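You operate a simulated robot arm through the tools that you are given. There is no shell and no other tool.

The job below is to be done with a simulated robot arm. You get a single attempt, and the scene is never put back.

TASK
Mix at least 6 seconds on low, then at least 6 seconds on high.
Fine: guard shut before the mains go on; one run at each speed, each under 20 seconds; press STOP before you change speed; mains off at the end.
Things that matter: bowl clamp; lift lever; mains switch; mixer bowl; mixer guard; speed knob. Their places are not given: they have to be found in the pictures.

It is judged by the outcome, as a careful person would: the job done as asked, and still so three seconds after it is handed in. It fails if anything else is knocked over, pushed out of place, dropped, spilled or broken.

THE ROBOT
A 6-joint arm with a two-finger gripper, fixed in place. Base frame: the origin is on the floor under the middle of its stand, x ahead of it, y to its left, z up. Readings come in mm, degrees, newtons and seconds.
With the tool pointing down near the work surface it reaches from about 160 to 840 mm from the base axis. Its first joint turns from -166.0 to 166.0 degrees. Payload 1.66 kg.
The tool frame sits at the grasp point between the pads (the TCP): z along the fingers, y along the line on which they close. The tips reach 16 mm beyond it. The gripper opens to 111 mm; its body begins 104 mm behind the TCP.
Orientation is that of the tool frame in the base frame, as a unit quaternion [x, y, z, w]. With the fingers straight down and closing along the base's y, the tool's x points along the base's -x, its y along +y and its z along -z.

THE INTERFACE
- The arm moves only by the tool nudge_tool. Its argument "increments" is a list of rows, each an object of numbers (a shift or turn left out is 0, a gripper value left out holds the last): "gripper": the opening, from 0 (shut) to 1 (fully open); "tx", "ty", "tz": the shift along the tool's x, y, z in units of 250 mm (1.0 is 250 mm); "rx", "ry", "rz": the turn, a rotation vector about the tool's x, y, z in units of 60 degrees (1.0 is 60 degrees). In form: [{"gripper": .., "tx": .., "ty": .., "tz": .., "rx": .., "ry": .., "rz": ..}, ...]. A call has 1 to 20 rows; each row is the pose to reach, as a shift and turn from the pose commanded when the call began, along the tool's axes at that moment. A call with a number of a shift or a turn outside -1 to 1 is refused whole. Rows are played at 5 a second. More than 50 mm and 8.6 degrees between two rows, or a gripper value outside its range, and nothing of the call is played. Where a pose cannot be reached the arm comes as near as it can. A force on the tool above 40 N (or 10 N above the force at the start of the call, whichever is more), or a blocked arm, ends the call early, and 0.2 s more pass. The fingers move at their own pace (about 169.8 mm/s each) and stop on an object; they squeeze with about 32 N. The grip force told is the motor's: it shows also when the fingers shut on nothing. Time passes only in rows, and 0.2 s behind the last, so rows that repeat a pose let the fingers close. The reply holds the time, the measured pose of the TCP, the force on the tool along the base axes, the opening and the grip force, in the units named above and with some noise, with the torque about the TCP (base axes, N m) and any sound that the robot's microphone picked up.
- Cameras (640 x 400 px; columns grow to the right, rows downward): "scene" is fixed at [50, -498, 1549.4]; the picture's right is [0.43, -0.90, 0.00], its down [-0.57, -0.27, -0.77] and it looks along [0.70, 0.33, -0.63] (base axes); focal length 238 px, centre (320, 200). "wrist" rides on the gripper at [70, 14, -143] in the tool frame; the picture's right is [-0.19, 0.98, 0.00], its down [-0.87, -0.17, -0.47] and it looks along [-0.46, -0.09, 0.88] (tool axes); focal length 230 px, centre (320, 200).
- get_image(camera): a new picture of that camera. It takes no simulated time.
- raise_lower(by): moves the trunk up (or, below 0, down) by that many mm; the arm rides with it, the base frame stays. It gives what a move gives, with no picture.
- locate(camera, pixels): for up to 12 pixels [column, row] of the newest picture of that camera ("zoom" is the newest enlarged one), the place [x, y, z] in the base frame of the surface seen there, good to about 2 mm. It takes no simulated time.
- enlarge(camera, box): a new picture of the part [left, top, right, bottom] of that camera's present view, enlarged. It takes no simulated time.
- sign_off(): hands the job in; it is judged then, once.

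Open the gripper and draw the arm clear of the work before you hand the job in, unless the task says otherwise.

The tools are called after "Call:" by a JSON object that holds its "name" and its "arguments". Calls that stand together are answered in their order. nudge_tool: Moves the arm, as the interface text tells. Its arguments: {"type":"object","properties":{"increments":{"type":"array","items":{"type":"object","properties":{"gripper":{"type":"number"},"tx":{"type":"number"},"ty":{"type":"number"},"tz":{"type":"number"},"rx":{"type":"number"},"ry":{"type":"number"},"rz":{"type":"number"}}}}},"required":["increments"]} The other tools are called the same way: raise_lower (by) moves the trunk up or down; get_image (camera) takes a picture; locate (camera, pixels) gives the place of the surface under pixels of a picture; enlarge (camera, box) takes an enlarged picture of a part of a camera's view; sign_off () hands the job in.

At the start:

```text
time_s: 0.0
ee_pos: [223.1, -335.6, 1397.9]
tcp_rot: [0.0, 1.0, 0.001, -0.001]
wrist_force: [0.9, 0.5, 0.4]
ft_torque: [-0.02, 0.06, -0.02]
grip_width: 111.0
grasp_force: 0.1
trunk travel left (down, up): [-275.0, 315.0]
```

scene: 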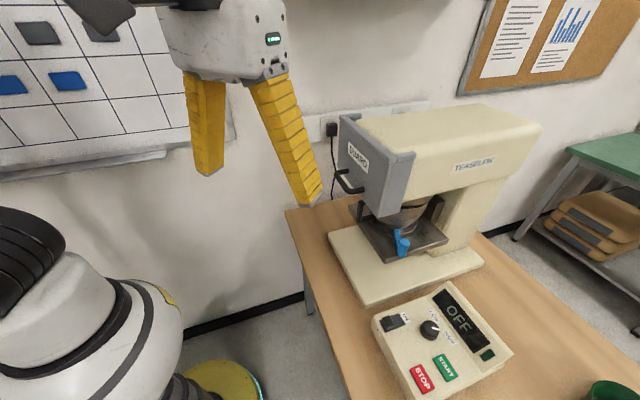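
wrist: 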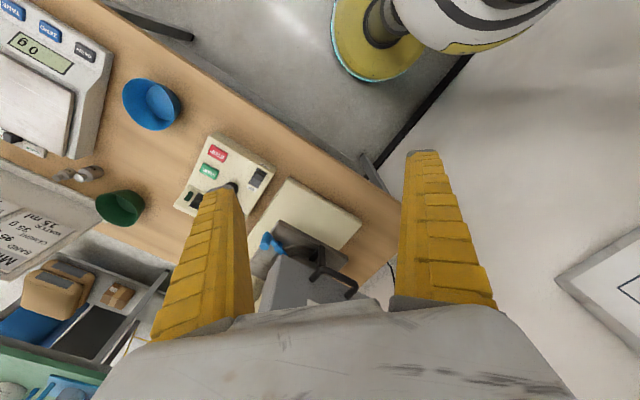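

I see the mixer at centre-right of the scene picture and the control box below it (near 440,340). I take enlarged pictures of both to find the parts.

Call:
{"name": "enlarge", "arguments": {"camera": "scene", "box": [320, 100, 560, 250]}}

Call:
{"name": "enlarge", "arguments": {"camera": "scene", "box": [360, 270, 520, 400]}}

Call:
{"name": "enlarge", "arguments": {"camera": "wrist", "box": [0, 0, 420, 300]}}

```text
2.67 times, centred on (440, 175) of scene
```

zoom: 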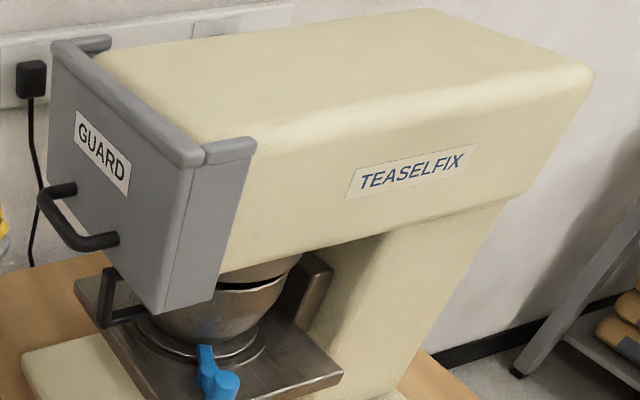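

```text
3.08 times, centred on (440, 335) of scene
```

zoom: 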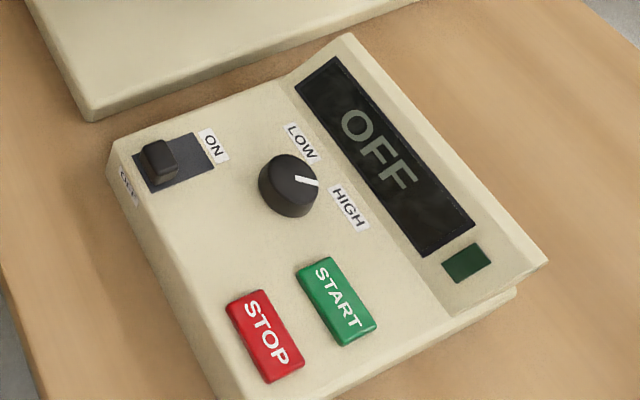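

```text
1.33 times, centred on (210, 150) of wrist
```

zoom: 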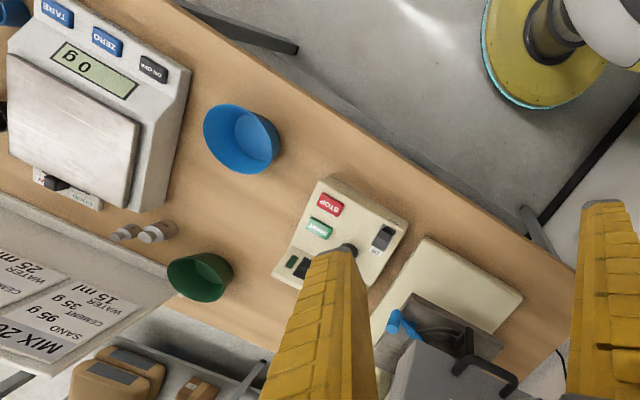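

The zooms show the guard (grey, handle at zoom 75,215), blue clamp lever, bowl on its carrier, and the control box with mains switch at OFF and the knob pointing between LOW and HIGH. I locate points on the control box first, from the newest scene zoom.

Call:
{"name": "enlarge", "arguments": {"camera": "scene", "box": [360, 270, 520, 400]}}

Call:
{"name": "locate", "arguments": {"camera": "zoom", "pixels": [[158, 150], [168, 170], [195, 158], [290, 170], [312, 181], [266, 336], [336, 300], [130, 190], [270, 250], [350, 260], [215, 146], [300, 142]]}}

```text
3.08 times, centred on (440, 335) of scene
```

zoom: 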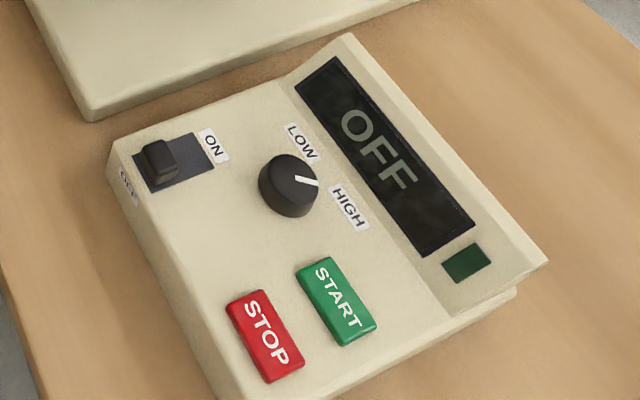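

```text
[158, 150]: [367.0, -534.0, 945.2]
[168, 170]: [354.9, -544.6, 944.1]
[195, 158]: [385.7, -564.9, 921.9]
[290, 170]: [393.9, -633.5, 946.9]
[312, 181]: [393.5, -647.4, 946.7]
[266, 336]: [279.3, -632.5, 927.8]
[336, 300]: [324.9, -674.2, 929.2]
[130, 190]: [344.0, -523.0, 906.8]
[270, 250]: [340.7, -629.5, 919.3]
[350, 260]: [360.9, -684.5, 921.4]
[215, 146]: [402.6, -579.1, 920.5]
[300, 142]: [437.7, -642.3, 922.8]
```

Next I get the corners and label places on the control box, so that I know its orientation.

Call:
{"name": "locate", "arguments": {"camera": "zoom", "pixels": [[114, 156], [285, 76], [215, 370], [440, 310], [347, 207], [142, 165], [196, 136], [213, 158], [152, 190], [232, 300], [262, 292], [300, 362]]}}

Call:
{"name": "enlarge", "arguments": {"camera": "scene", "box": [370, 295, 450, 345]}}

```text
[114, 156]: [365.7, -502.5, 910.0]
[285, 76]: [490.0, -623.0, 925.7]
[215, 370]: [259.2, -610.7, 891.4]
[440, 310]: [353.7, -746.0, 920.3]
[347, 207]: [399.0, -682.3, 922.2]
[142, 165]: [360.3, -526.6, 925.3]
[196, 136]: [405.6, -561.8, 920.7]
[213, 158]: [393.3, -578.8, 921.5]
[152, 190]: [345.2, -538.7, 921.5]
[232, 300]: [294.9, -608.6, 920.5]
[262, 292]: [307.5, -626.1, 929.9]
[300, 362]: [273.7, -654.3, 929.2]
```

```text
8.00 times, centred on (410, 320) of scene
```

zoom: 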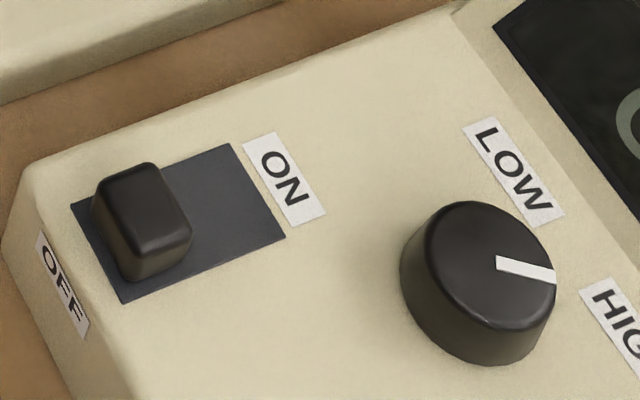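

The switch slider sits at the OFF end of its slot and runs toward ON. I locate points on the slider, slot, and knob in this close zoom.

Call:
{"name": "locate", "arguments": {"camera": "zoom", "pixels": [[100, 195], [150, 170], [185, 230], [130, 240], [75, 205], [230, 145], [284, 237], [122, 300], [498, 262], [553, 277], [440, 225], [515, 340]]}}

Call:
{"name": "enlarge", "arguments": {"camera": "scene", "box": [410, 310, 470, 350]}}

```text
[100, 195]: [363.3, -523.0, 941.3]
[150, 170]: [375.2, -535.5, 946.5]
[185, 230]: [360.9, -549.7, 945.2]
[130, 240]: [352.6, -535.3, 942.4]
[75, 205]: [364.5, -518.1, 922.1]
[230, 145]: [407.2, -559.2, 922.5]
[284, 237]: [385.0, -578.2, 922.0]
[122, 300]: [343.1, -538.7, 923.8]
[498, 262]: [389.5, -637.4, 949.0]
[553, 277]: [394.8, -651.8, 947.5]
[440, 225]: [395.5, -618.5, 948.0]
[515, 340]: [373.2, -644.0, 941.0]
```

```text
10.00 times, centred on (440, 330) of scene
```

zoom: 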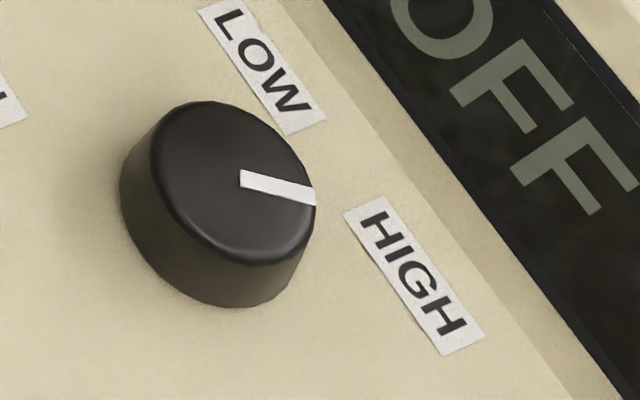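

The pointer of the knob goes from about (240,178) to (315,197) in this zoom. I locate the rim of the knob's top, the pointer, and the two labels.

Call:
{"name": "locate", "arguments": {"camera": "zoom", "pixels": [[244, 178], [310, 196], [158, 160], [212, 108], [255, 255], [300, 150], [180, 220], [262, 66], [413, 276], [300, 245], [235, 182], [232, 90]]}}

Call:
{"name": "enlarge", "arguments": {"camera": "scene", "box": [325, 150, 460, 280]}}

```text
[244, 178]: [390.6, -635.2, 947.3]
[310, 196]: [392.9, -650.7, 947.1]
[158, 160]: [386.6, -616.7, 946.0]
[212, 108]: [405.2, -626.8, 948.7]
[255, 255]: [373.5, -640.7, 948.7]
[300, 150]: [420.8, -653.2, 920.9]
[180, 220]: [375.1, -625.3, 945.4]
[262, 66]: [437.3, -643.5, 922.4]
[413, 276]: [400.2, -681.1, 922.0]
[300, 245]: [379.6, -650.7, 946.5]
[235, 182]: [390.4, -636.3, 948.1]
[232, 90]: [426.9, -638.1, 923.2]
```

```text
3.08 times, centred on (392, 215) of scene
```

zoom: 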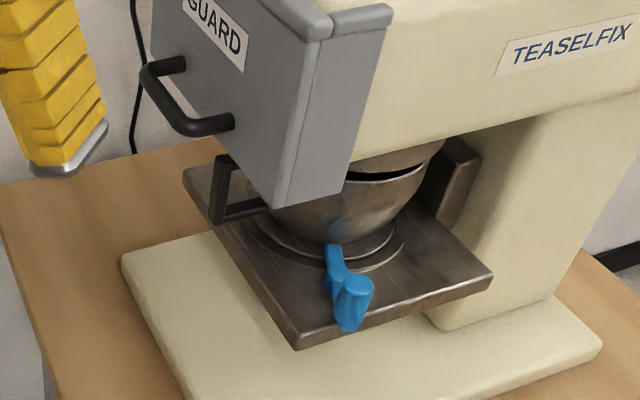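

The knob pointer is aimed at HIGH (about -82° from x, with the HIGH label at -78° and LOW at -10°). Now I locate points on the mixer itself in this zoom.

Call:
{"name": "locate", "arguments": {"camera": "zoom", "pixels": [[165, 65], [150, 75], [185, 125], [230, 122], [335, 255], [355, 285], [348, 325], [240, 210], [220, 170], [275, 180], [345, 230], [300, 340]]}}

Call:
{"name": "locate", "arguments": {"camera": "scene", "pixels": [[345, 117], [412, 153], [385, 215], [335, 170], [540, 125], [480, 107], [330, 235], [365, 305], [484, 265], [400, 258], [448, 240], [352, 195]]}}

```text
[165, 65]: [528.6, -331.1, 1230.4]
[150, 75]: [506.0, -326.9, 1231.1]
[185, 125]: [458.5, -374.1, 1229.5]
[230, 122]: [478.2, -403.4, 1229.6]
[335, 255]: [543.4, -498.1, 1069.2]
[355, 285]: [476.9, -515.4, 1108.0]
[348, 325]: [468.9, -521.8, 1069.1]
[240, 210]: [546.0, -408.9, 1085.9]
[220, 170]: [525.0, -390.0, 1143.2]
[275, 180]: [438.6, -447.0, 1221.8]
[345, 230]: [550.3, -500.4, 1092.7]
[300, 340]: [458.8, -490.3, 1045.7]
```

```text
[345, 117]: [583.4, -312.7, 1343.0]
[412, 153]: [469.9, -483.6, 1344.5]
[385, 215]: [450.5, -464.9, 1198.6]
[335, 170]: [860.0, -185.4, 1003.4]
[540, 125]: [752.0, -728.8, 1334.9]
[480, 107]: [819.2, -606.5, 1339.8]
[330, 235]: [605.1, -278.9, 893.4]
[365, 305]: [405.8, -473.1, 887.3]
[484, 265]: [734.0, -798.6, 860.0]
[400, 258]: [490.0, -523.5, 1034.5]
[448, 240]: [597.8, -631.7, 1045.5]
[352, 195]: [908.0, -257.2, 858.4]
```

The mixer's front (guard) faces roughly (-0.72, 0.69), and its bowl carrier is at z about 1045. I take an enlarged wrist view around (310,260) before moving the arm to look from the front.

Call:
{"name": "enlarge", "arguments": {"camera": "wrist", "box": [230, 170, 410, 310]}}

```text
2.86 times, centred on (320, 240) of wrist
```

zoom: 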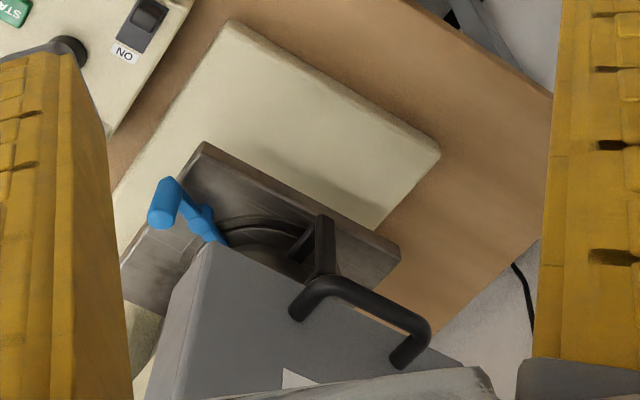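

The zoomed wrist view shows the blue lever, the black bowl handle and the guard handle, but I need a frontal look. I turn the tool about the vertical by 44° while moving it away to the left, staying high.

Call:
{"name": "nudge_tool", "arguments": {"increments": [{"gripper": 1, "ty": 0.1, "rz": 0.122}, {"ty": 0.2, "rz": 0.244}, {"ty": 0.3, "rz": 0.367}, {"ty": 0.4, "rz": 0.489}, {"ty": 0.5, "rz": 0.611}, {"ty": 0.6, "rz": 0.733}]}}

Call:
{"name": "get_image", "arguments": {"camera": "wrist"}}

```text
time_s: 1.1
ee_pos: [262.1, -281.8, 1418.3]
tcp_rot: [0.263, 0.965, 0.0, 0.001]
wrist_force: [0.1, -0.6, -1.2]
ft_torque: [0.04, 0.02, 0.0]
grip_width: 110.7
grasp_force: 0.1
trunk travel left (down, up): [-275.0, 315.0]
stopped in row 5: the arm was blocked; the commanded pose is now the measured one
```

```text
taken
```

wrist: 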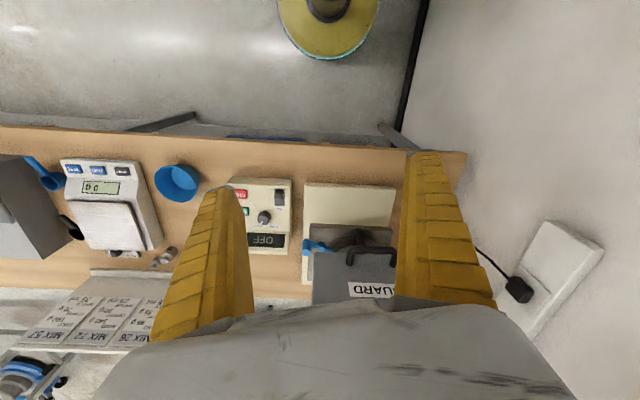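

The arm stopped as blocked at (262,-282,1418) with part of the turn done. I look at the scene to see the arm's configuration.

Call:
{"name": "get_image", "arguments": {"camera": "scene"}}

Call:
{"name": "enlarge", "arguments": {"camera": "wrist", "box": [220, 150, 420, 310]}}

```text
taken
```

scene: 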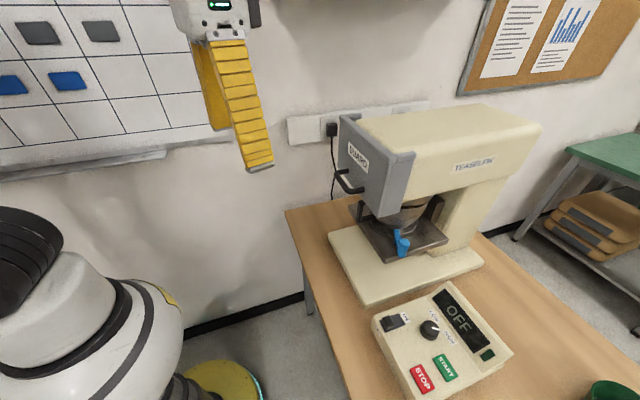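

```text
2.50 times, centred on (320, 230) of wrist
```

zoom: 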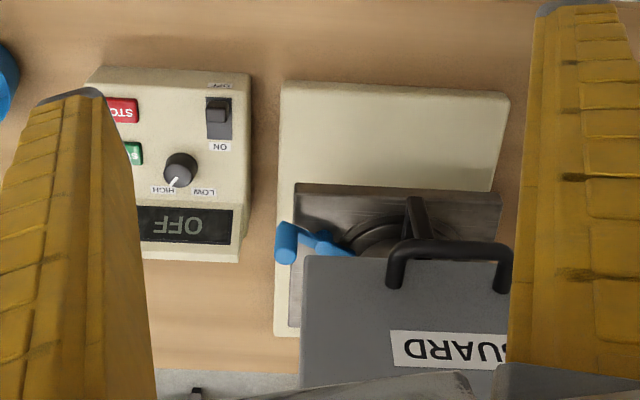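

The wrist zoom confirms the knob points at HIGH and the switch is at OFF. I go down 150 mm away from the mixer and then further left, to get a view from the mixer's front.

Call:
{"name": "nudge_tool", "arguments": {"increments": [{"tz": 0.18}, {"tz": 0.36}, {"tz": 0.54}, {"tz": 0.6, "tx": 0.09, "ty": 0.1, "rz": 0.06}, {"tz": 0.6, "tx": 0.18, "ty": 0.2, "rz": 0.12}, {"tz": 0.6, "tx": 0.27, "ty": 0.3, "rz": 0.18}, {"tz": 0.6, "tx": 0.36, "ty": 0.39, "rz": 0.225}]}}

```text
time_s: 2.7
ee_pos: [237.9, -151.1, 1263.1]
tcp_rot: [0.376, 0.927, 0.001, -0.002]
wrist_force: [2.6, -1.4, -0.6]
ft_torque: [0.15, 0.31, 0.01]
grip_width: 110.7
grasp_force: 0.0
trunk travel left (down, up): [-275.0, 315.0]
```

Now I tilt the tool about its y by about 45° so that the wrist camera looks horizontally at the mixer's front.

Call:
{"name": "nudge_tool", "arguments": {"increments": [{"ry": -0.125}, {"ry": -0.25}, {"ry": -0.375}, {"ry": -0.5}, {"ry": -0.625}, {"ry": -0.75}]}}

Call:
{"name": "get_image", "arguments": {"camera": "wrist"}}

```text
time_s: 4.1
ee_pos: [294.2, -161.6, 1254.8]
tcp_rot: [0.346, 0.856, -0.144, 0.355]
wrist_force: [0.3, -0.1, 0.1]
ft_torque: [0.01, -0.01, 0.03]
grip_width: 110.7
grasp_force: 0.1
out of reach, approached as far as the arm can: row 4, 5, 6
trunk travel left (down, up): [-275.0, 315.0]
```

```text
taken
```

wrist: 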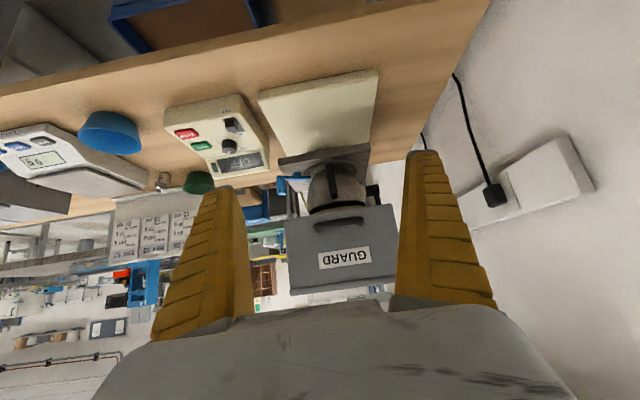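

The mixer's front now shows (upside down) around (330,200). I enlarge it.

Call:
{"name": "enlarge", "arguments": {"camera": "wrist", "box": [250, 70, 420, 310]}}

Call:
{"name": "enlarge", "arguments": {"camera": "wrist", "box": [270, 130, 400, 220]}}

```text
1.67 times, centred on (335, 190) of wrist
```

zoom: 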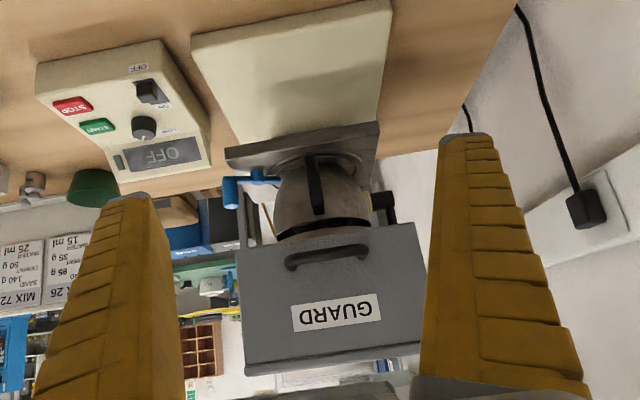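

```text
4.44 times, centred on (335, 175) of wrist
```

zoom: 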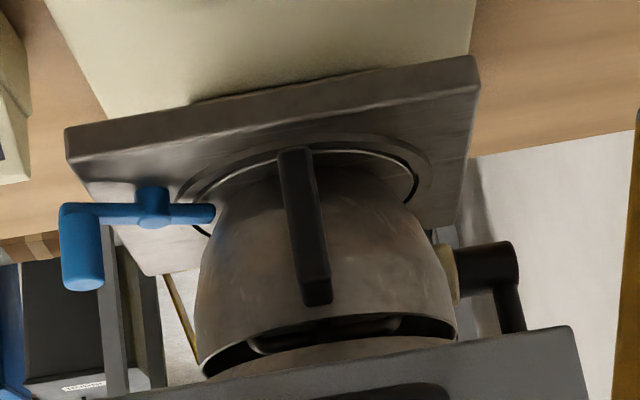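

In this upside-down view a black lever (at zoom 490,270, hub by the column) shows on the mixer's far side, probably the lift lever. I locate it, the bowl, the rim gap and the clamp.

Call:
{"name": "locate", "arguments": {"camera": "zoom", "pixels": [[470, 265], [505, 262], [510, 315], [448, 272], [80, 220], [85, 275], [155, 205], [200, 213], [295, 160], [318, 290], [330, 328], [250, 250]]}}

Call:
{"name": "enlarge", "arguments": {"camera": "wrist", "box": [340, 160, 420, 220]}}

```text
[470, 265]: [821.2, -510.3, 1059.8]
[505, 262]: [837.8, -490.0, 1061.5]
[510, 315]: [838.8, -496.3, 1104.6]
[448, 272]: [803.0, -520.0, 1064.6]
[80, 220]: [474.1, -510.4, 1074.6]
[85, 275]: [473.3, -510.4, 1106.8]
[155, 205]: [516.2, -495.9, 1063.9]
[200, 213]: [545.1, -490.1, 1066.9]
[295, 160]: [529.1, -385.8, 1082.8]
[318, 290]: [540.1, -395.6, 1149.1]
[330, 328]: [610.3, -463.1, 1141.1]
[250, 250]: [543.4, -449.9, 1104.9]
```

```text
6.67 times, centred on (380, 190) of wrist
```

zoom: 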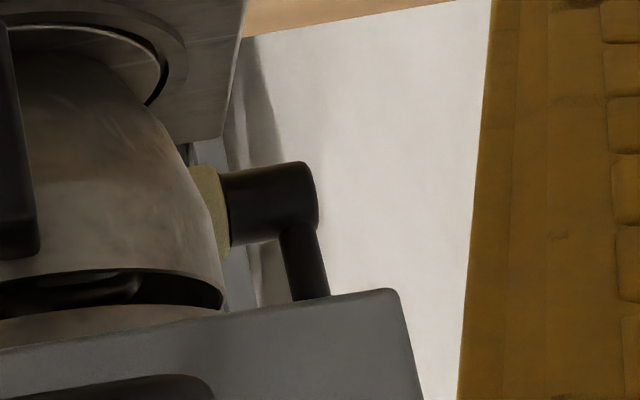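

The lever's hub lies at about (805,-518,1062) with its arm going up from (838,-493). I zoom in on the bowl rim and the column from the scene camera to judge whether the bowl is raised.

Call:
{"name": "enlarge", "arguments": {"camera": "scene", "box": [370, 185, 460, 265]}}

Call:
{"name": "locate", "arguments": {"camera": "zoom", "pixels": [[110, 200], [250, 160], [300, 140], [320, 80], [400, 130], [160, 300], [260, 340], [440, 160], [215, 420], [340, 260], [200, 170], [215, 250]]}}

```text
5.00 times, centred on (415, 225) of scene
```

zoom: 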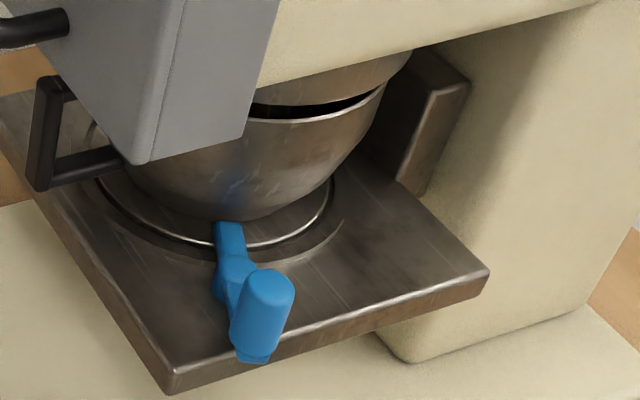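

```text
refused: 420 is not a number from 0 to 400
```

The bowl's rim is just below the head with a thin gap. I locate the rim, the head's boss and the clamp in this zoom.

Call:
{"name": "locate", "arguments": {"camera": "zoom", "pixels": [[110, 200], [250, 122], [300, 118], [320, 85], [385, 85], [160, 250], [228, 232], [440, 100], [232, 275], [260, 300], [265, 355], [340, 240]]}}

Call:
{"name": "enlarge", "arguments": {"camera": "scene", "box": [385, 220, 425, 260]}}

```text
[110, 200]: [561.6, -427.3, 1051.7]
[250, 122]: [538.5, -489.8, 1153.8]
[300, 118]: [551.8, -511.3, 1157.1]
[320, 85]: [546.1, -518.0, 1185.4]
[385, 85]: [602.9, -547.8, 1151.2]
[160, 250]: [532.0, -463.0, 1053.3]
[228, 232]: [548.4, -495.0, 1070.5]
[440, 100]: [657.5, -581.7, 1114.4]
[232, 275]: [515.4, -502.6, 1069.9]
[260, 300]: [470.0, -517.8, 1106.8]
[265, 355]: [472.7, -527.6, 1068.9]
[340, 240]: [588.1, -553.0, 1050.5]
```

```text
10.00 times, centred on (405, 240) of scene
```

zoom: 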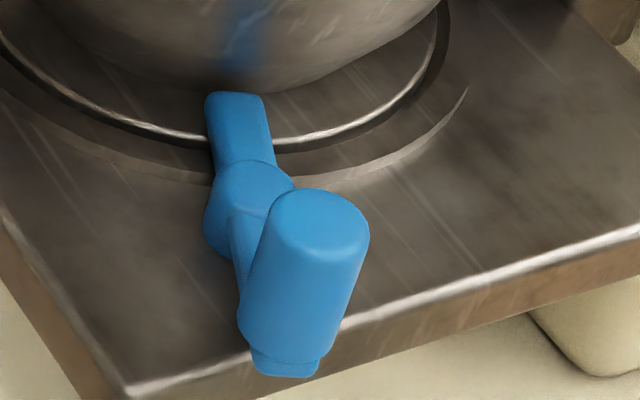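

The clamp's nose lies over the bowl's foot ring and points at the bowl centre, so it looks clamped. To check the gap under the head I lower the tool 150 mm while keeping the tilt, for a level view of the bowl's rim.

Call:
{"name": "nudge_tool", "arguments": {"increments": [{"tx": 0.1, "tz": 0.1}, {"tx": 0.2, "tz": 0.2}, {"tx": 0.3, "tz": 0.3}, {"tx": 0.424, "tz": 0.423}]}}

Call:
{"name": "get_image", "arguments": {"camera": "wrist"}}

Call:
{"name": "enlarge", "arguments": {"camera": "wrist", "box": [250, 120, 410, 240]}}

```text
time_s: 5.3
ee_pos: [341.0, -171.8, 1151.8]
tcp_rot: [0.345, 0.857, -0.143, 0.355]
wrist_force: [0.4, -0.2, -0.1]
ft_torque: [0.0, 0.04, 0.02]
grip_width: 111.1
grasp_force: 0.1
out of reach, approached as far as the arm can: row 4
trunk travel left (down, up): [-275.0, 315.0]
stopped in row 4: the arm was blocked; the commanded pose is now the measured one
```

```text
taken
```

wrist: 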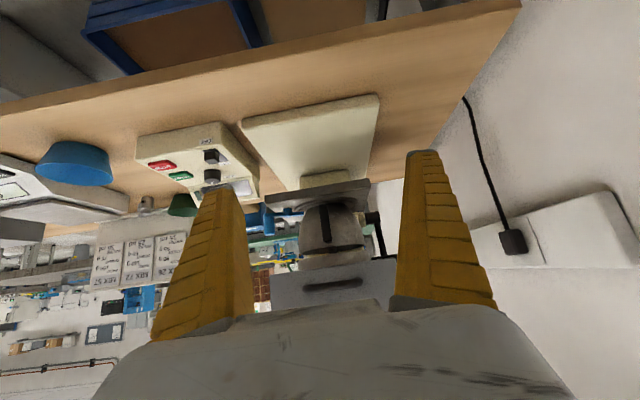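

```text
3.33 times, centred on (330, 180) of wrist
```

zoom: 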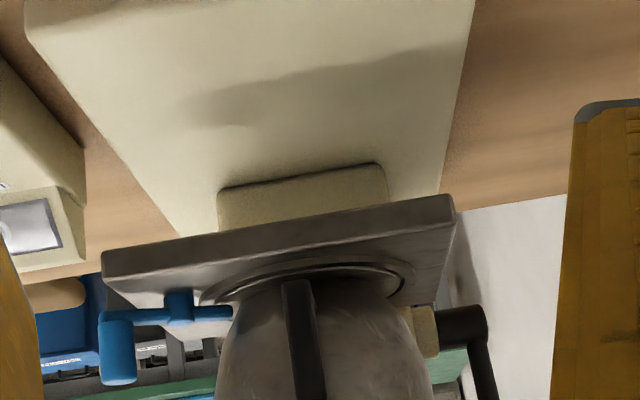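

The bowl rim is now nearly level with the camera at about (335,255). I enlarge that part.

Call:
{"name": "enlarge", "arguments": {"camera": "wrist", "box": [270, 190, 400, 290]}}

Call:
{"name": "locate", "arguments": {"camera": "zoom", "pixels": [[150, 238], [170, 268], [300, 260], [300, 285], [440, 240], [450, 262], [330, 310], [250, 262], [520, 150], [555, 300], [495, 125], [560, 270]]}}

```text
4.00 times, centred on (335, 240) of wrist
```

zoom: 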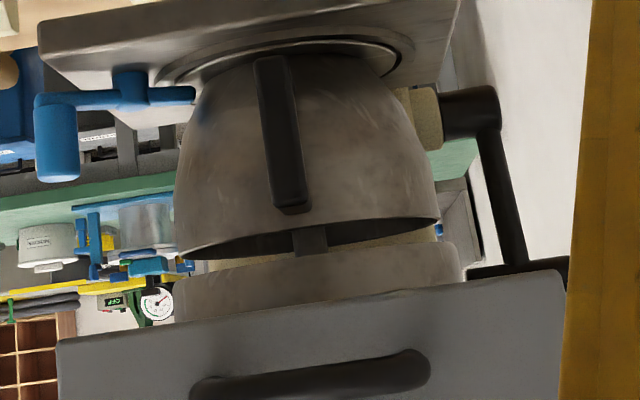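

```text
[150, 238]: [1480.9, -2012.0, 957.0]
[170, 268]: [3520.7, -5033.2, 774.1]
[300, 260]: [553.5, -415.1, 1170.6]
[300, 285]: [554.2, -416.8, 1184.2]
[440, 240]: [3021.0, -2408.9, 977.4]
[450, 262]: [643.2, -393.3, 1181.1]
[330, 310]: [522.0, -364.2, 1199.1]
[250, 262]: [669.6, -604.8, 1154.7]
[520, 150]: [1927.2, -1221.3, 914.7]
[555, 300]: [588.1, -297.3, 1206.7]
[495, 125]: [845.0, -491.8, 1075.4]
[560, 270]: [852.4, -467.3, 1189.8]
```

There is a clear gap of about 12 mm between the bowl rim (z≈1155) and the head's boss (z≈1167), so the bowl seems raised. The guard spans z 1198 to 1344 and seems tilted, so I measure it from the scene camera to tell whether it is ajar.

Call:
{"name": "enlarge", "arguments": {"camera": "scene", "box": [330, 105, 430, 225]}}

Call:
{"name": "locate", "arguments": {"camera": "zoom", "pixels": [[60, 50], [250, 165], [160, 150], [45, 150], [180, 340], [100, 240], [265, 175], [310, 160], [215, 350], [250, 335], [290, 250], [60, 100]]}}

```text
3.33 times, centred on (380, 165) of scene
```

zoom: 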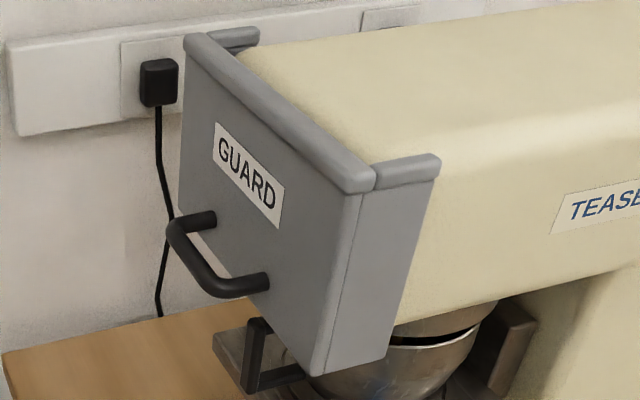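

```text
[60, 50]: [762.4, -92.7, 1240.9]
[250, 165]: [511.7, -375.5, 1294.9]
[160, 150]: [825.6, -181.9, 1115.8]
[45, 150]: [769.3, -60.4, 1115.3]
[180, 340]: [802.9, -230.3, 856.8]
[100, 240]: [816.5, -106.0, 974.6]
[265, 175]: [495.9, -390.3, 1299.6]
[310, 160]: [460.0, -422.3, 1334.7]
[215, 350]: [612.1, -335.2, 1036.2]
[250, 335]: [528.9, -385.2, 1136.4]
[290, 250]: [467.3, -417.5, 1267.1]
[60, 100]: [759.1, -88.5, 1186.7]
```

The front plate of the guard is vertical (u≈626–629 at several heights), so it isn't swung out; but it could be a sliding guard left up. I bring the tool back upright and higher to look at the guard from above.

Call:
{"name": "nudge_tool", "arguments": {"increments": [{"tx": -0.1, "tz": -0.1, "ry": 0.12}, {"tx": -0.2, "tz": -0.2, "ry": 0.24}, {"tx": -0.3, "tz": -0.3, "ry": 0.36}, {"tx": -0.4, "tz": -0.4, "ry": 0.48}, {"tx": -0.45, "tz": -0.45, "ry": 0.6}, {"tx": -0.45, "tz": -0.45, "ry": 0.75}]}}

Call:
{"name": "raise_lower", "arguments": {"by": 200}}

```text
refused: row 6 steps farther than a row can; nothing moved
```

```text
time_s: 7.5
ee_pos: [341.0, -172.2, 1351.8]
tcp_rot: [0.346, 0.857, -0.143, 0.354]
wrist_force: [-0.1, -0.7, 0.6]
ft_torque: [-0.06, -0.03, -0.03]
grip_width: 110.9
grasp_force: 0.1
trunk travel left (down, up): [-475.0, 115.0]
```

The turn call was refused, but the trunk rose 200 mm, so the TCP is at z≈1352. I take a wrist picture from here.

Call:
{"name": "get_image", "arguments": {"camera": "wrist"}}

Call:
{"name": "enlarge", "arguments": {"camera": "wrist", "box": [240, 100, 420, 300]}}

```text
taken
```

wrist: 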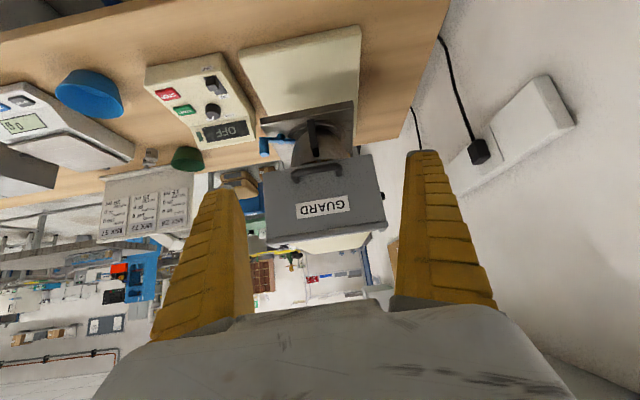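

```text
2.00 times, centred on (330, 200) of wrist
```

zoom: 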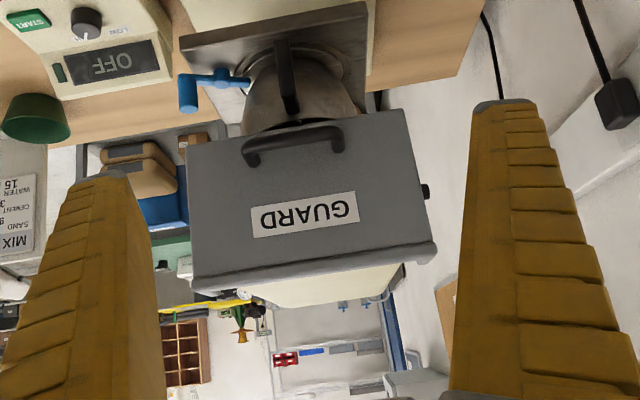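

I can see the guard's front and top lip, and the end of the lift lever at the head's far side (zoom 425,190). I move the tool 130 mm sideways (toward the wall side) to look along the mixer's far side.

Call:
{"name": "nudge_tool", "arguments": {"increments": [{"ty": 0.18}, {"ty": 0.36}, {"ty": 0.52}]}}

Call:
{"name": "get_image", "arguments": {"camera": "wrist"}}

Call:
{"name": "enlarge", "arguments": {"camera": "wrist", "box": [200, 100, 400, 280]}}

```text
time_s: 8.2
ee_pos: [430.2, -80.4, 1349.2]
tcp_rot: [0.345, 0.857, -0.143, 0.355]
wrist_force: [0.7, 0.8, -0.4]
ft_torque: [-0.01, 0.0, -0.04]
grip_width: 110.7
grasp_force: 0.2
trunk travel left (down, up): [-475.0, 115.0]
```

```text
taken
```

wrist: 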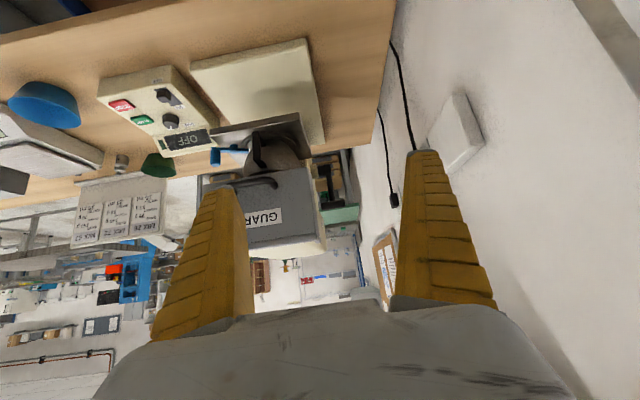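

```text
2.22 times, centred on (300, 190) of wrist
```

zoom: 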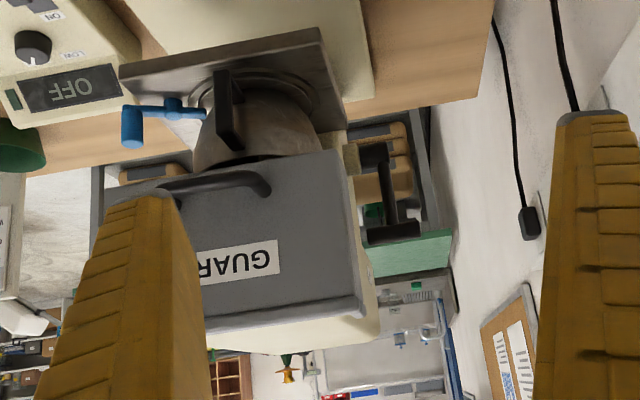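

The lift lever's arm stands upright with a grip at its end (zoom 390,230). I yaw the tool about 30° toward the mixer and step 80 mm nearer to see the side of the guard, head and lever.

Call:
{"name": "nudge_tool", "arguments": {"increments": [{"tx": -0.05, "tz": 0.05, "rx": 0.088, "rz": 0.088}, {"tx": -0.11, "tz": 0.11, "rx": 0.176, "rz": 0.176}, {"tx": -0.17, "tz": 0.17, "rx": 0.264, "rz": 0.264}, {"tx": -0.226, "tz": 0.226, "rx": 0.352, "rz": 0.352}]}}

Call:
{"name": "get_image", "arguments": {"camera": "wrist"}}

Call:
{"name": "enlarge", "arguments": {"camera": "wrist", "box": [220, 80, 420, 280]}}

```text
time_s: 9.2
ee_pos: [489.0, -133.9, 1349.7]
tcp_rot: [0.555, 0.739, -0.23, 0.306]
wrist_force: [-0.4, 0.4, -0.1]
ft_torque: [0.01, -0.03, -0.01]
grip_width: 110.7
grasp_force: 0.1
trunk travel left (down, up): [-475.0, 115.0]
```

```text
taken
```

wrist: 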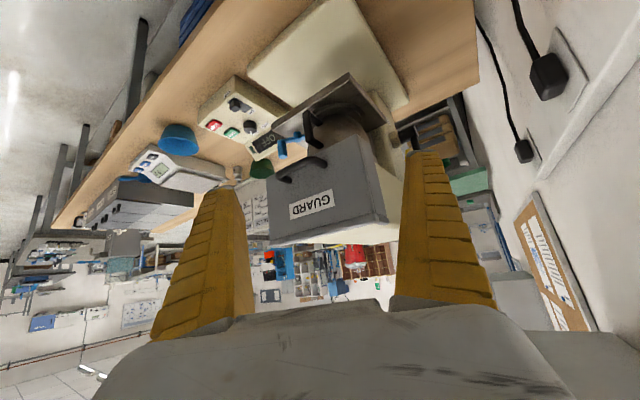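

```text
2.00 times, centred on (320, 180) of wrist
```

zoom: 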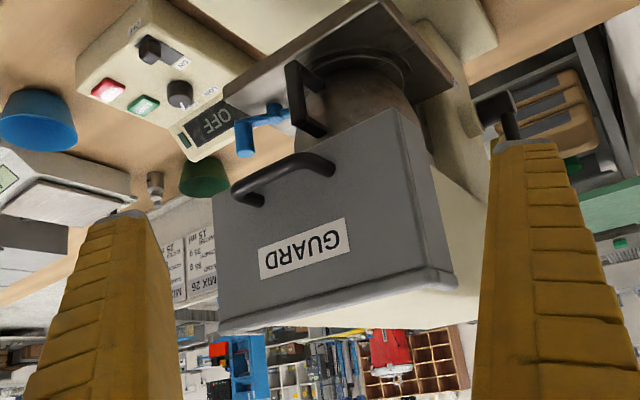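

The guard wraps the head's front as a U-shaped cover. I zoom in on its near side edge and on the lever's hub.

Call:
{"name": "enlarge", "arguments": {"camera": "wrist", "box": [310, 90, 420, 240]}}

Call:
{"name": "locate", "arguments": {"camera": "zoom", "pixels": [[290, 210], [345, 330], [355, 320], [330, 130], [395, 300], [380, 200], [310, 170], [300, 150], [350, 200], [280, 60], [200, 130], [240, 100]]}}

```text
2.67 times, centred on (365, 165) of wrist
```

zoom: 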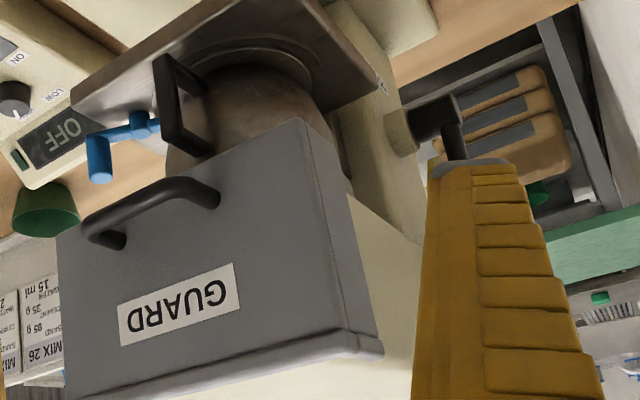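

```text
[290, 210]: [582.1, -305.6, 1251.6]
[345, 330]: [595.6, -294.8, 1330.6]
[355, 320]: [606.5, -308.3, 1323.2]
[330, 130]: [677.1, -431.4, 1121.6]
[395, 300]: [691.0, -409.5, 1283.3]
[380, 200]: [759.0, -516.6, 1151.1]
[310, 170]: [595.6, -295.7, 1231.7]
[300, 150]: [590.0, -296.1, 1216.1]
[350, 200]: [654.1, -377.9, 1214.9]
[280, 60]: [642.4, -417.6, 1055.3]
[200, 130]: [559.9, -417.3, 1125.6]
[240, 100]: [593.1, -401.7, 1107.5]
```

I notice small marks on the column near zoom (383,88), close to the lever. I enlarge that spot.

Call:
{"name": "enlarge", "arguments": {"camera": "wrist", "box": [365, 100, 425, 160]}}

```text
6.67 times, centred on (395, 130) of wrist
```

zoom: 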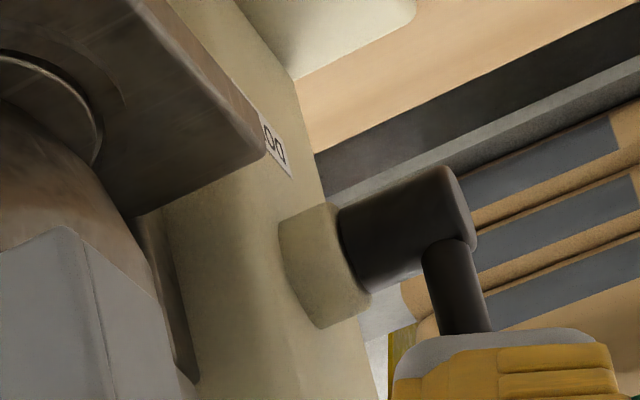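

There is a label on the column beginning "DO…" (DOWN) near the lever's hub. I close the gripper so that the fingers no longer hide the lever, and look again.

Call:
{"name": "nudge_tool", "arguments": {"increments": [{"gripper": 0}, {"gripper": 0}, {"gripper": 0}]}}

Call:
{"name": "get_image", "arguments": {"camera": "wrist"}}

Call:
{"name": "enlarge", "arguments": {"camera": "wrist", "box": [350, 80, 450, 200]}}

```text
time_s: 10.1
ee_pos: [487.6, -134.6, 1351.2]
tcp_rot: [0.554, 0.739, -0.23, 0.306]
wrist_force: [-0.5, 0.7, 0.0]
ft_torque: [-0.03, -0.01, -0.05]
grip_width: 0.1
grasp_force: 28.6
trunk travel left (down, up): [-475.0, 115.0]
```

```text
taken
```

wrist: 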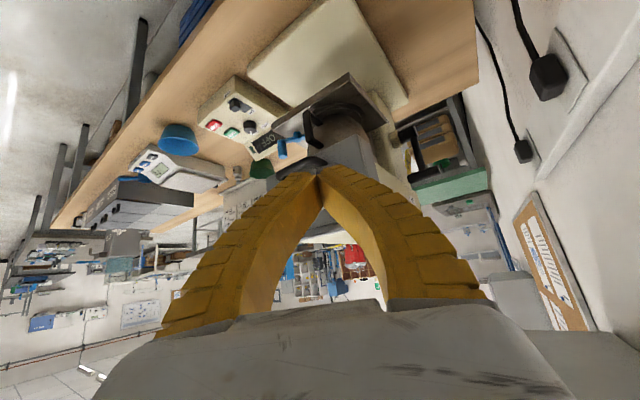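

```text
3.33 times, centred on (400, 140) of wrist
```

zoom: 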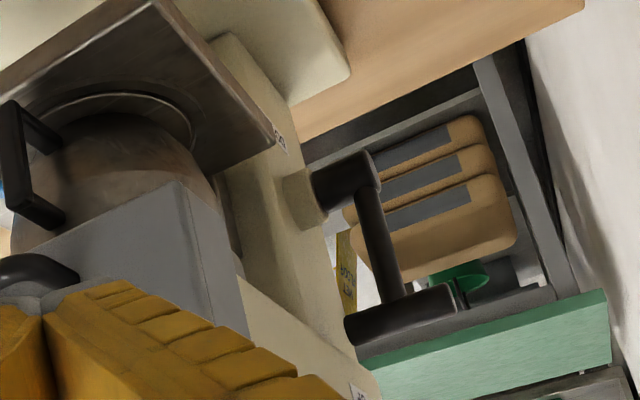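

Another label is at zoom (360,392), up beside the lever's grip, and a yellow strip at (345,270). I enlarge both.

Call:
{"name": "enlarge", "arguments": {"camera": "wrist", "box": [395, 180, 435, 210]}}

Call:
{"name": "enlarge", "arguments": {"camera": "wrist", "box": [385, 100, 425, 190]}}

Call:
{"name": "locate", "arguments": {"camera": "zoom", "pixels": [[320, 150], [330, 100], [295, 130]]}}

```text
13.33 times, centred on (415, 195) of wrist
```

zoom: 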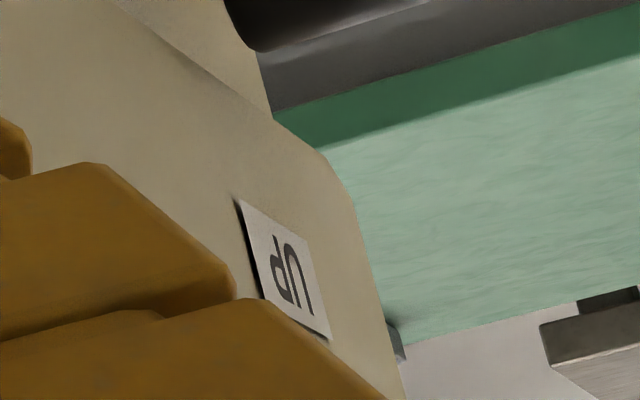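

```text
4.44 times, centred on (405, 145) of wrist
```

zoom: 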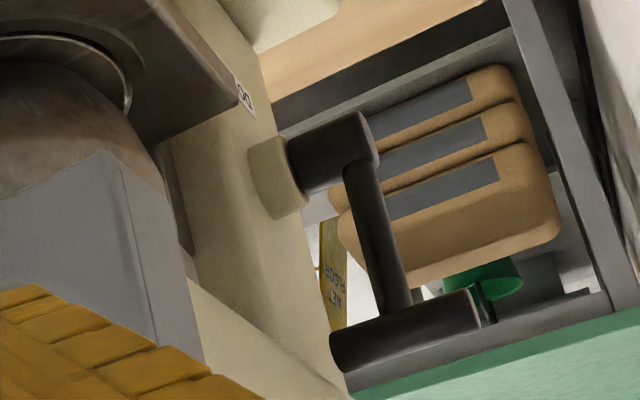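

```text
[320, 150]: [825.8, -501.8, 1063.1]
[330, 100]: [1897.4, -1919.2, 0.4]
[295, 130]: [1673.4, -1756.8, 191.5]
```

The labels read UP above and DOWN by the hub's lower front; the lever stands upright. I check the label positions against the lever's direction.

Call:
{"name": "locate", "arguments": {"camera": "zoom", "pixels": [[245, 97], [340, 125], [375, 290], [345, 350], [465, 310], [310, 160], [270, 175]]}}

Call:
{"name": "locate", "arguments": {"camera": "wrist", "pixels": [[412, 199], [390, 123], [411, 192]]}}

```text
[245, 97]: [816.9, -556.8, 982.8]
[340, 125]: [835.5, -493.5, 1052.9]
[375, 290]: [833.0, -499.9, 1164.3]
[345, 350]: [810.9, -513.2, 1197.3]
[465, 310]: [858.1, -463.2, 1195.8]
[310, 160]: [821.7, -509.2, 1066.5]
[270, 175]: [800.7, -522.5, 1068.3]
```

```text
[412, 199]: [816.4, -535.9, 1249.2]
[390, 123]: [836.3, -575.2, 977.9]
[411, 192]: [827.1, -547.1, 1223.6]
```

The lever is upright, aligned with the UP label (816,-536,1249), so the bowl is raised; the clamp nose points exactly at the bowl centre. Remaining doubt: the guard. I bring the tool upright again and open the gripper to look at the guard from above.

Call:
{"name": "nudge_tool", "arguments": {"increments": [{"gripper": 1, "ry": 0.125}, {"ry": 0.25}, {"ry": 0.375}, {"ry": 0.5}, {"ry": 0.625}, {"ry": 0.75}]}}

Call:
{"name": "get_image", "arguments": {"camera": "wrist"}}

```text
time_s: 11.4
ee_pos: [488.9, -135.4, 1350.1]
tcp_rot: [0.6, 0.8, 0.0, -0.001]
wrist_force: [-0.3, 0.0, -0.2]
ft_torque: [0.01, -0.02, -0.02]
grip_width: 111.1
grasp_force: 0.1
trunk travel left (down, up): [-475.0, 115.0]
```

```text
taken
```

wrist: 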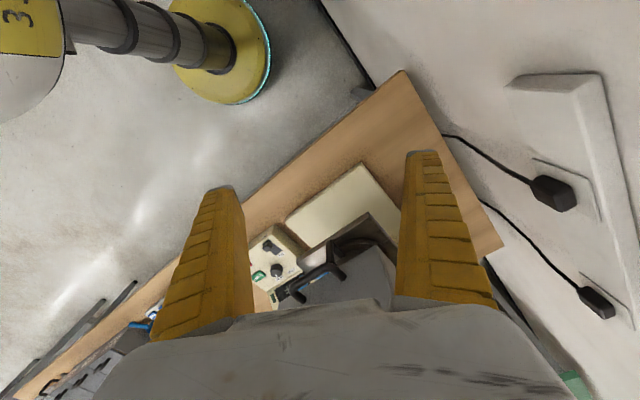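

From here the mixer is hidden behind the gripper body. I go up 100 mm and move over in front of the guard, turning back to face along the mixer's axis.

Call:
{"name": "nudge_tool", "arguments": {"increments": [{"tz": -0.18}, {"tz": -0.36}, {"tz": -0.4, "tx": -0.13, "ty": -0.075, "rz": -0.1}, {"tz": -0.4, "tx": -0.26, "ty": -0.15, "rz": -0.2}, {"tz": -0.4, "tx": -0.39, "ty": -0.226, "rz": -0.3}, {"tz": -0.4, "tx": -0.52, "ty": -0.3, "rz": -0.4}, {"tz": -0.4, "tx": -0.648, "ty": -0.377, "rz": -0.5}]}}

Call:
{"name": "get_image", "arguments": {"camera": "wrist"}}

Call:
{"name": "enlarge", "arguments": {"camera": "wrist", "box": [230, 140, 410, 320]}}

```text
time_s: 13.1
ee_pos: [444.8, -318.8, 1449.2]
tcp_rot: [0.372, 0.928, 0.001, -0.001]
wrist_force: [0.0, -1.1, -0.8]
ft_torque: [0.03, -0.04, 0.01]
grip_width: 110.9
grasp_force: 0.0
trunk travel left (down, up): [-475.0, 115.0]
```

```text
taken
```

wrist: 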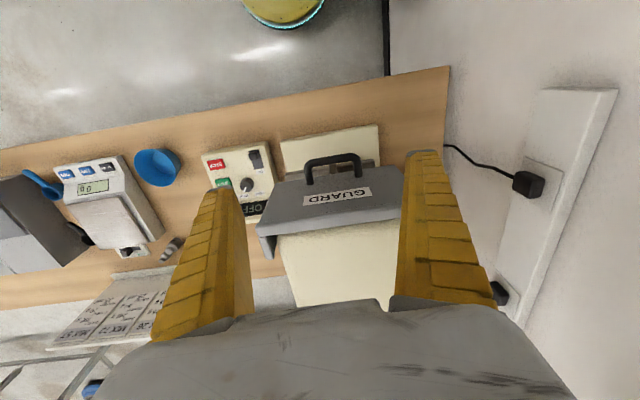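

```text
2.22 times, centred on (320, 230) of wrist
```

zoom: 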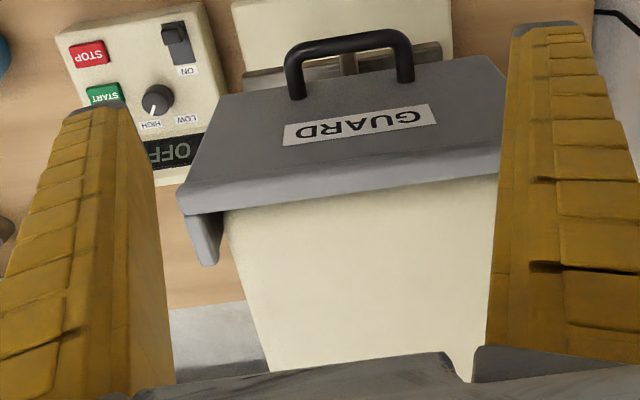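

From above I see the guard standing around the head's front, with a gap between its side plate and the head (zoom 220,225). I locate the guard and head edges here.

Call:
{"name": "locate", "arguments": {"camera": "zoom", "pixels": [[230, 215], [360, 195], [490, 178], [205, 255], [195, 195], [300, 205], [240, 260], [490, 160], [345, 120], [295, 75], [350, 42], [400, 75]]}}

Call:
{"name": "enlarge", "arguments": {"camera": "wrist", "box": [245, 200, 325, 270]}}

```text
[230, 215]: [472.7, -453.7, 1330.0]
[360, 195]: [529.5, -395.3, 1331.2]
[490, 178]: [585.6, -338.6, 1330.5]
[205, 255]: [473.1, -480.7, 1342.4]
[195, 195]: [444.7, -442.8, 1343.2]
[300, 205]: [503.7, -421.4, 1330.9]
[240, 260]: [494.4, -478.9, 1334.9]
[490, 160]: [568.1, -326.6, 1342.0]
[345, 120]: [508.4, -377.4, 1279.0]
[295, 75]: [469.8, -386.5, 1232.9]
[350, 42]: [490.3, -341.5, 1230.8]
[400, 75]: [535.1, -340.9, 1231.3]
```

```text
5.71 times, centred on (285, 235) of wrist
```

zoom: 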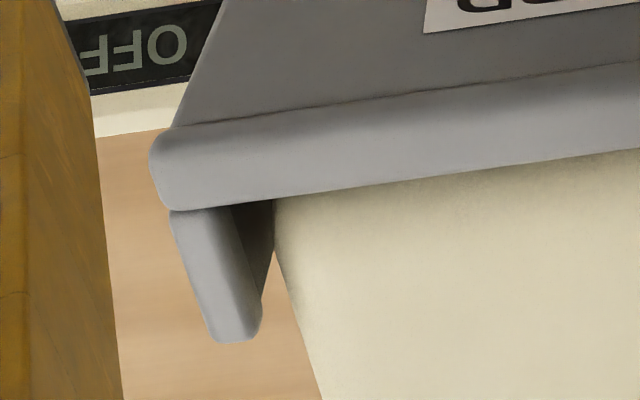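

The head's front is at u≈650, the guard plate at u≈628, and the handle bar at u≈590, z≈1231; no hinge shows, so it may slide down. Before the mains go on I test it by pressing the handle gently down, so I first close the fingers and tilt the tool 60° forward, in front of the guard.

Call:
{"name": "nudge_tool", "arguments": {"increments": [{"gripper": 0, "tz": 0.06, "ry": -0.125}, {"tz": 0.12, "ry": -0.25}, {"tz": 0.18, "ry": -0.375}, {"tz": 0.24, "ry": -0.5}, {"tz": 0.3, "ry": -0.625}, {"tz": 0.36, "ry": -0.75}, {"tz": 0.42, "ry": -0.875}, {"tz": 0.476, "ry": -1.0}]}}

Call:
{"name": "get_image", "arguments": {"camera": "scene"}}

Call:
{"name": "get_image", "arguments": {"camera": "wrist"}}

```text
time_s: 14.8
ee_pos: [452.7, -322.6, 1363.2]
tcp_rot: [0.324, 0.804, -0.187, 0.463]
wrist_force: [0.6, 0.2, 0.4]
ft_torque: [0.0, 0.02, 0.0]
grip_width: 0.0
grasp_force: 28.5
out of reach, approached as far as the arm can: row 8
trunk travel left (down, up): [-475.0, 115.0]
```

```text
taken
```

scene: 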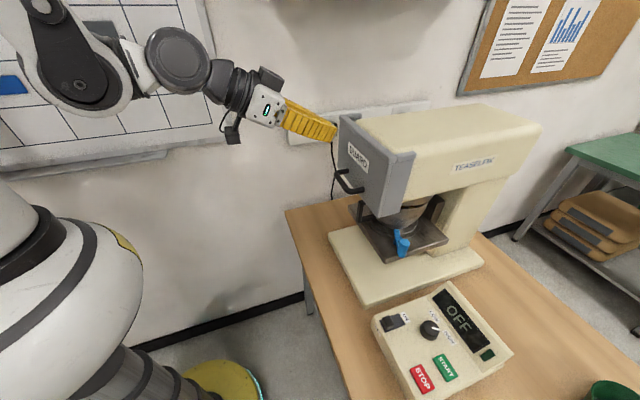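

```text
taken
```

wrist: 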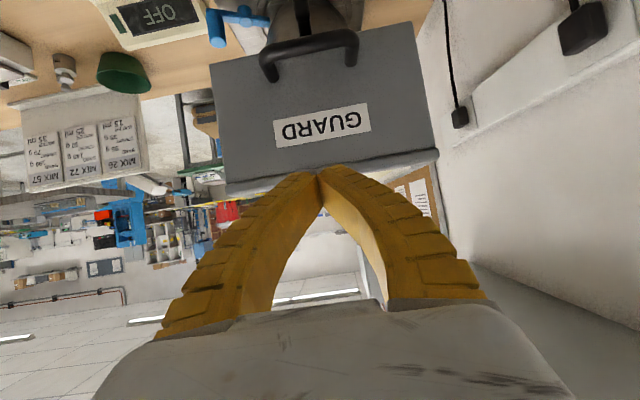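

The tool is tilted 60° with fingertips in front of the guard's top (TCP at u≈550, z≈1363; lower was out of reach at this trunk height). I lower the trunk by 80 mm and read the pose.

Call:
{"name": "raise_lower", "arguments": {"by": -80}}

Call:
{"name": "nudge_tool", "arguments": {"increments": [{"gripper": 0}]}}

```text
time_s: 16.0
ee_pos: [453.5, -323.1, 1283.4]
tcp_rot: [0.323, 0.805, -0.186, 0.462]
wrist_force: [0.1, 0.0, -0.1]
ft_torque: [-0.02, -0.01, 0.03]
grip_width: 0.1
grasp_force: 29.1
trunk travel left (down, up): [-395.0, 195.0]
```

```text
time_s: 16.4
ee_pos: [454.5, -323.2, 1282.2]
tcp_rot: [0.323, 0.805, -0.186, 0.462]
wrist_force: [0.3, 0.0, 0.0]
ft_torque: [0.0, -0.01, 0.03]
grip_width: 0.0
grasp_force: 29.2
trunk travel left (down, up): [-395.0, 195.0]
```

The reading matches the commanded pose now. I advance 45 mm along the mixer axis so that the closed fingers lie above the handle bar (u≈590, z≈1231), still about 28 mm above it.

Call:
{"name": "nudge_tool", "arguments": {"increments": [{"gripper": 0, "tx": -0.03, "tz": 0.052, "ty": 0.004}, {"tx": -0.06, "tz": 0.104, "ty": 0.008}, {"tx": -0.091, "tz": 0.156, "ty": 0.012}]}}

Call:
{"name": "get_image", "arguments": {"camera": "wrist"}}

Call:
{"name": "enlarge", "arguments": {"camera": "scene", "box": [290, 90, 430, 230]}}

```text
time_s: 17.2
ee_pos: [489.0, -351.8, 1283.3]
tcp_rot: [0.324, 0.805, -0.187, 0.461]
wrist_force: [0.4, -0.5, 0.2]
ft_torque: [-0.02, 0.0, 0.0]
grip_width: 0.0
grasp_force: 28.3
trunk travel left (down, up): [-395.0, 195.0]
```

```text
taken
```

wrist: 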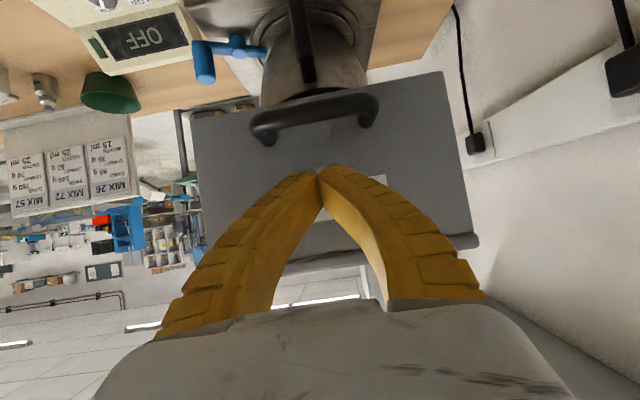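

```text
2.86 times, centred on (360, 160) of scene
```

zoom: 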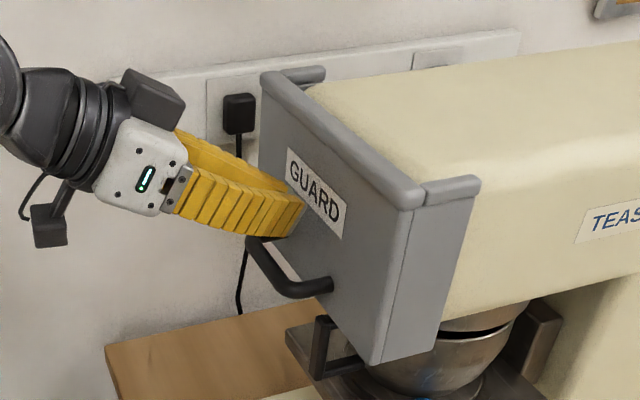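

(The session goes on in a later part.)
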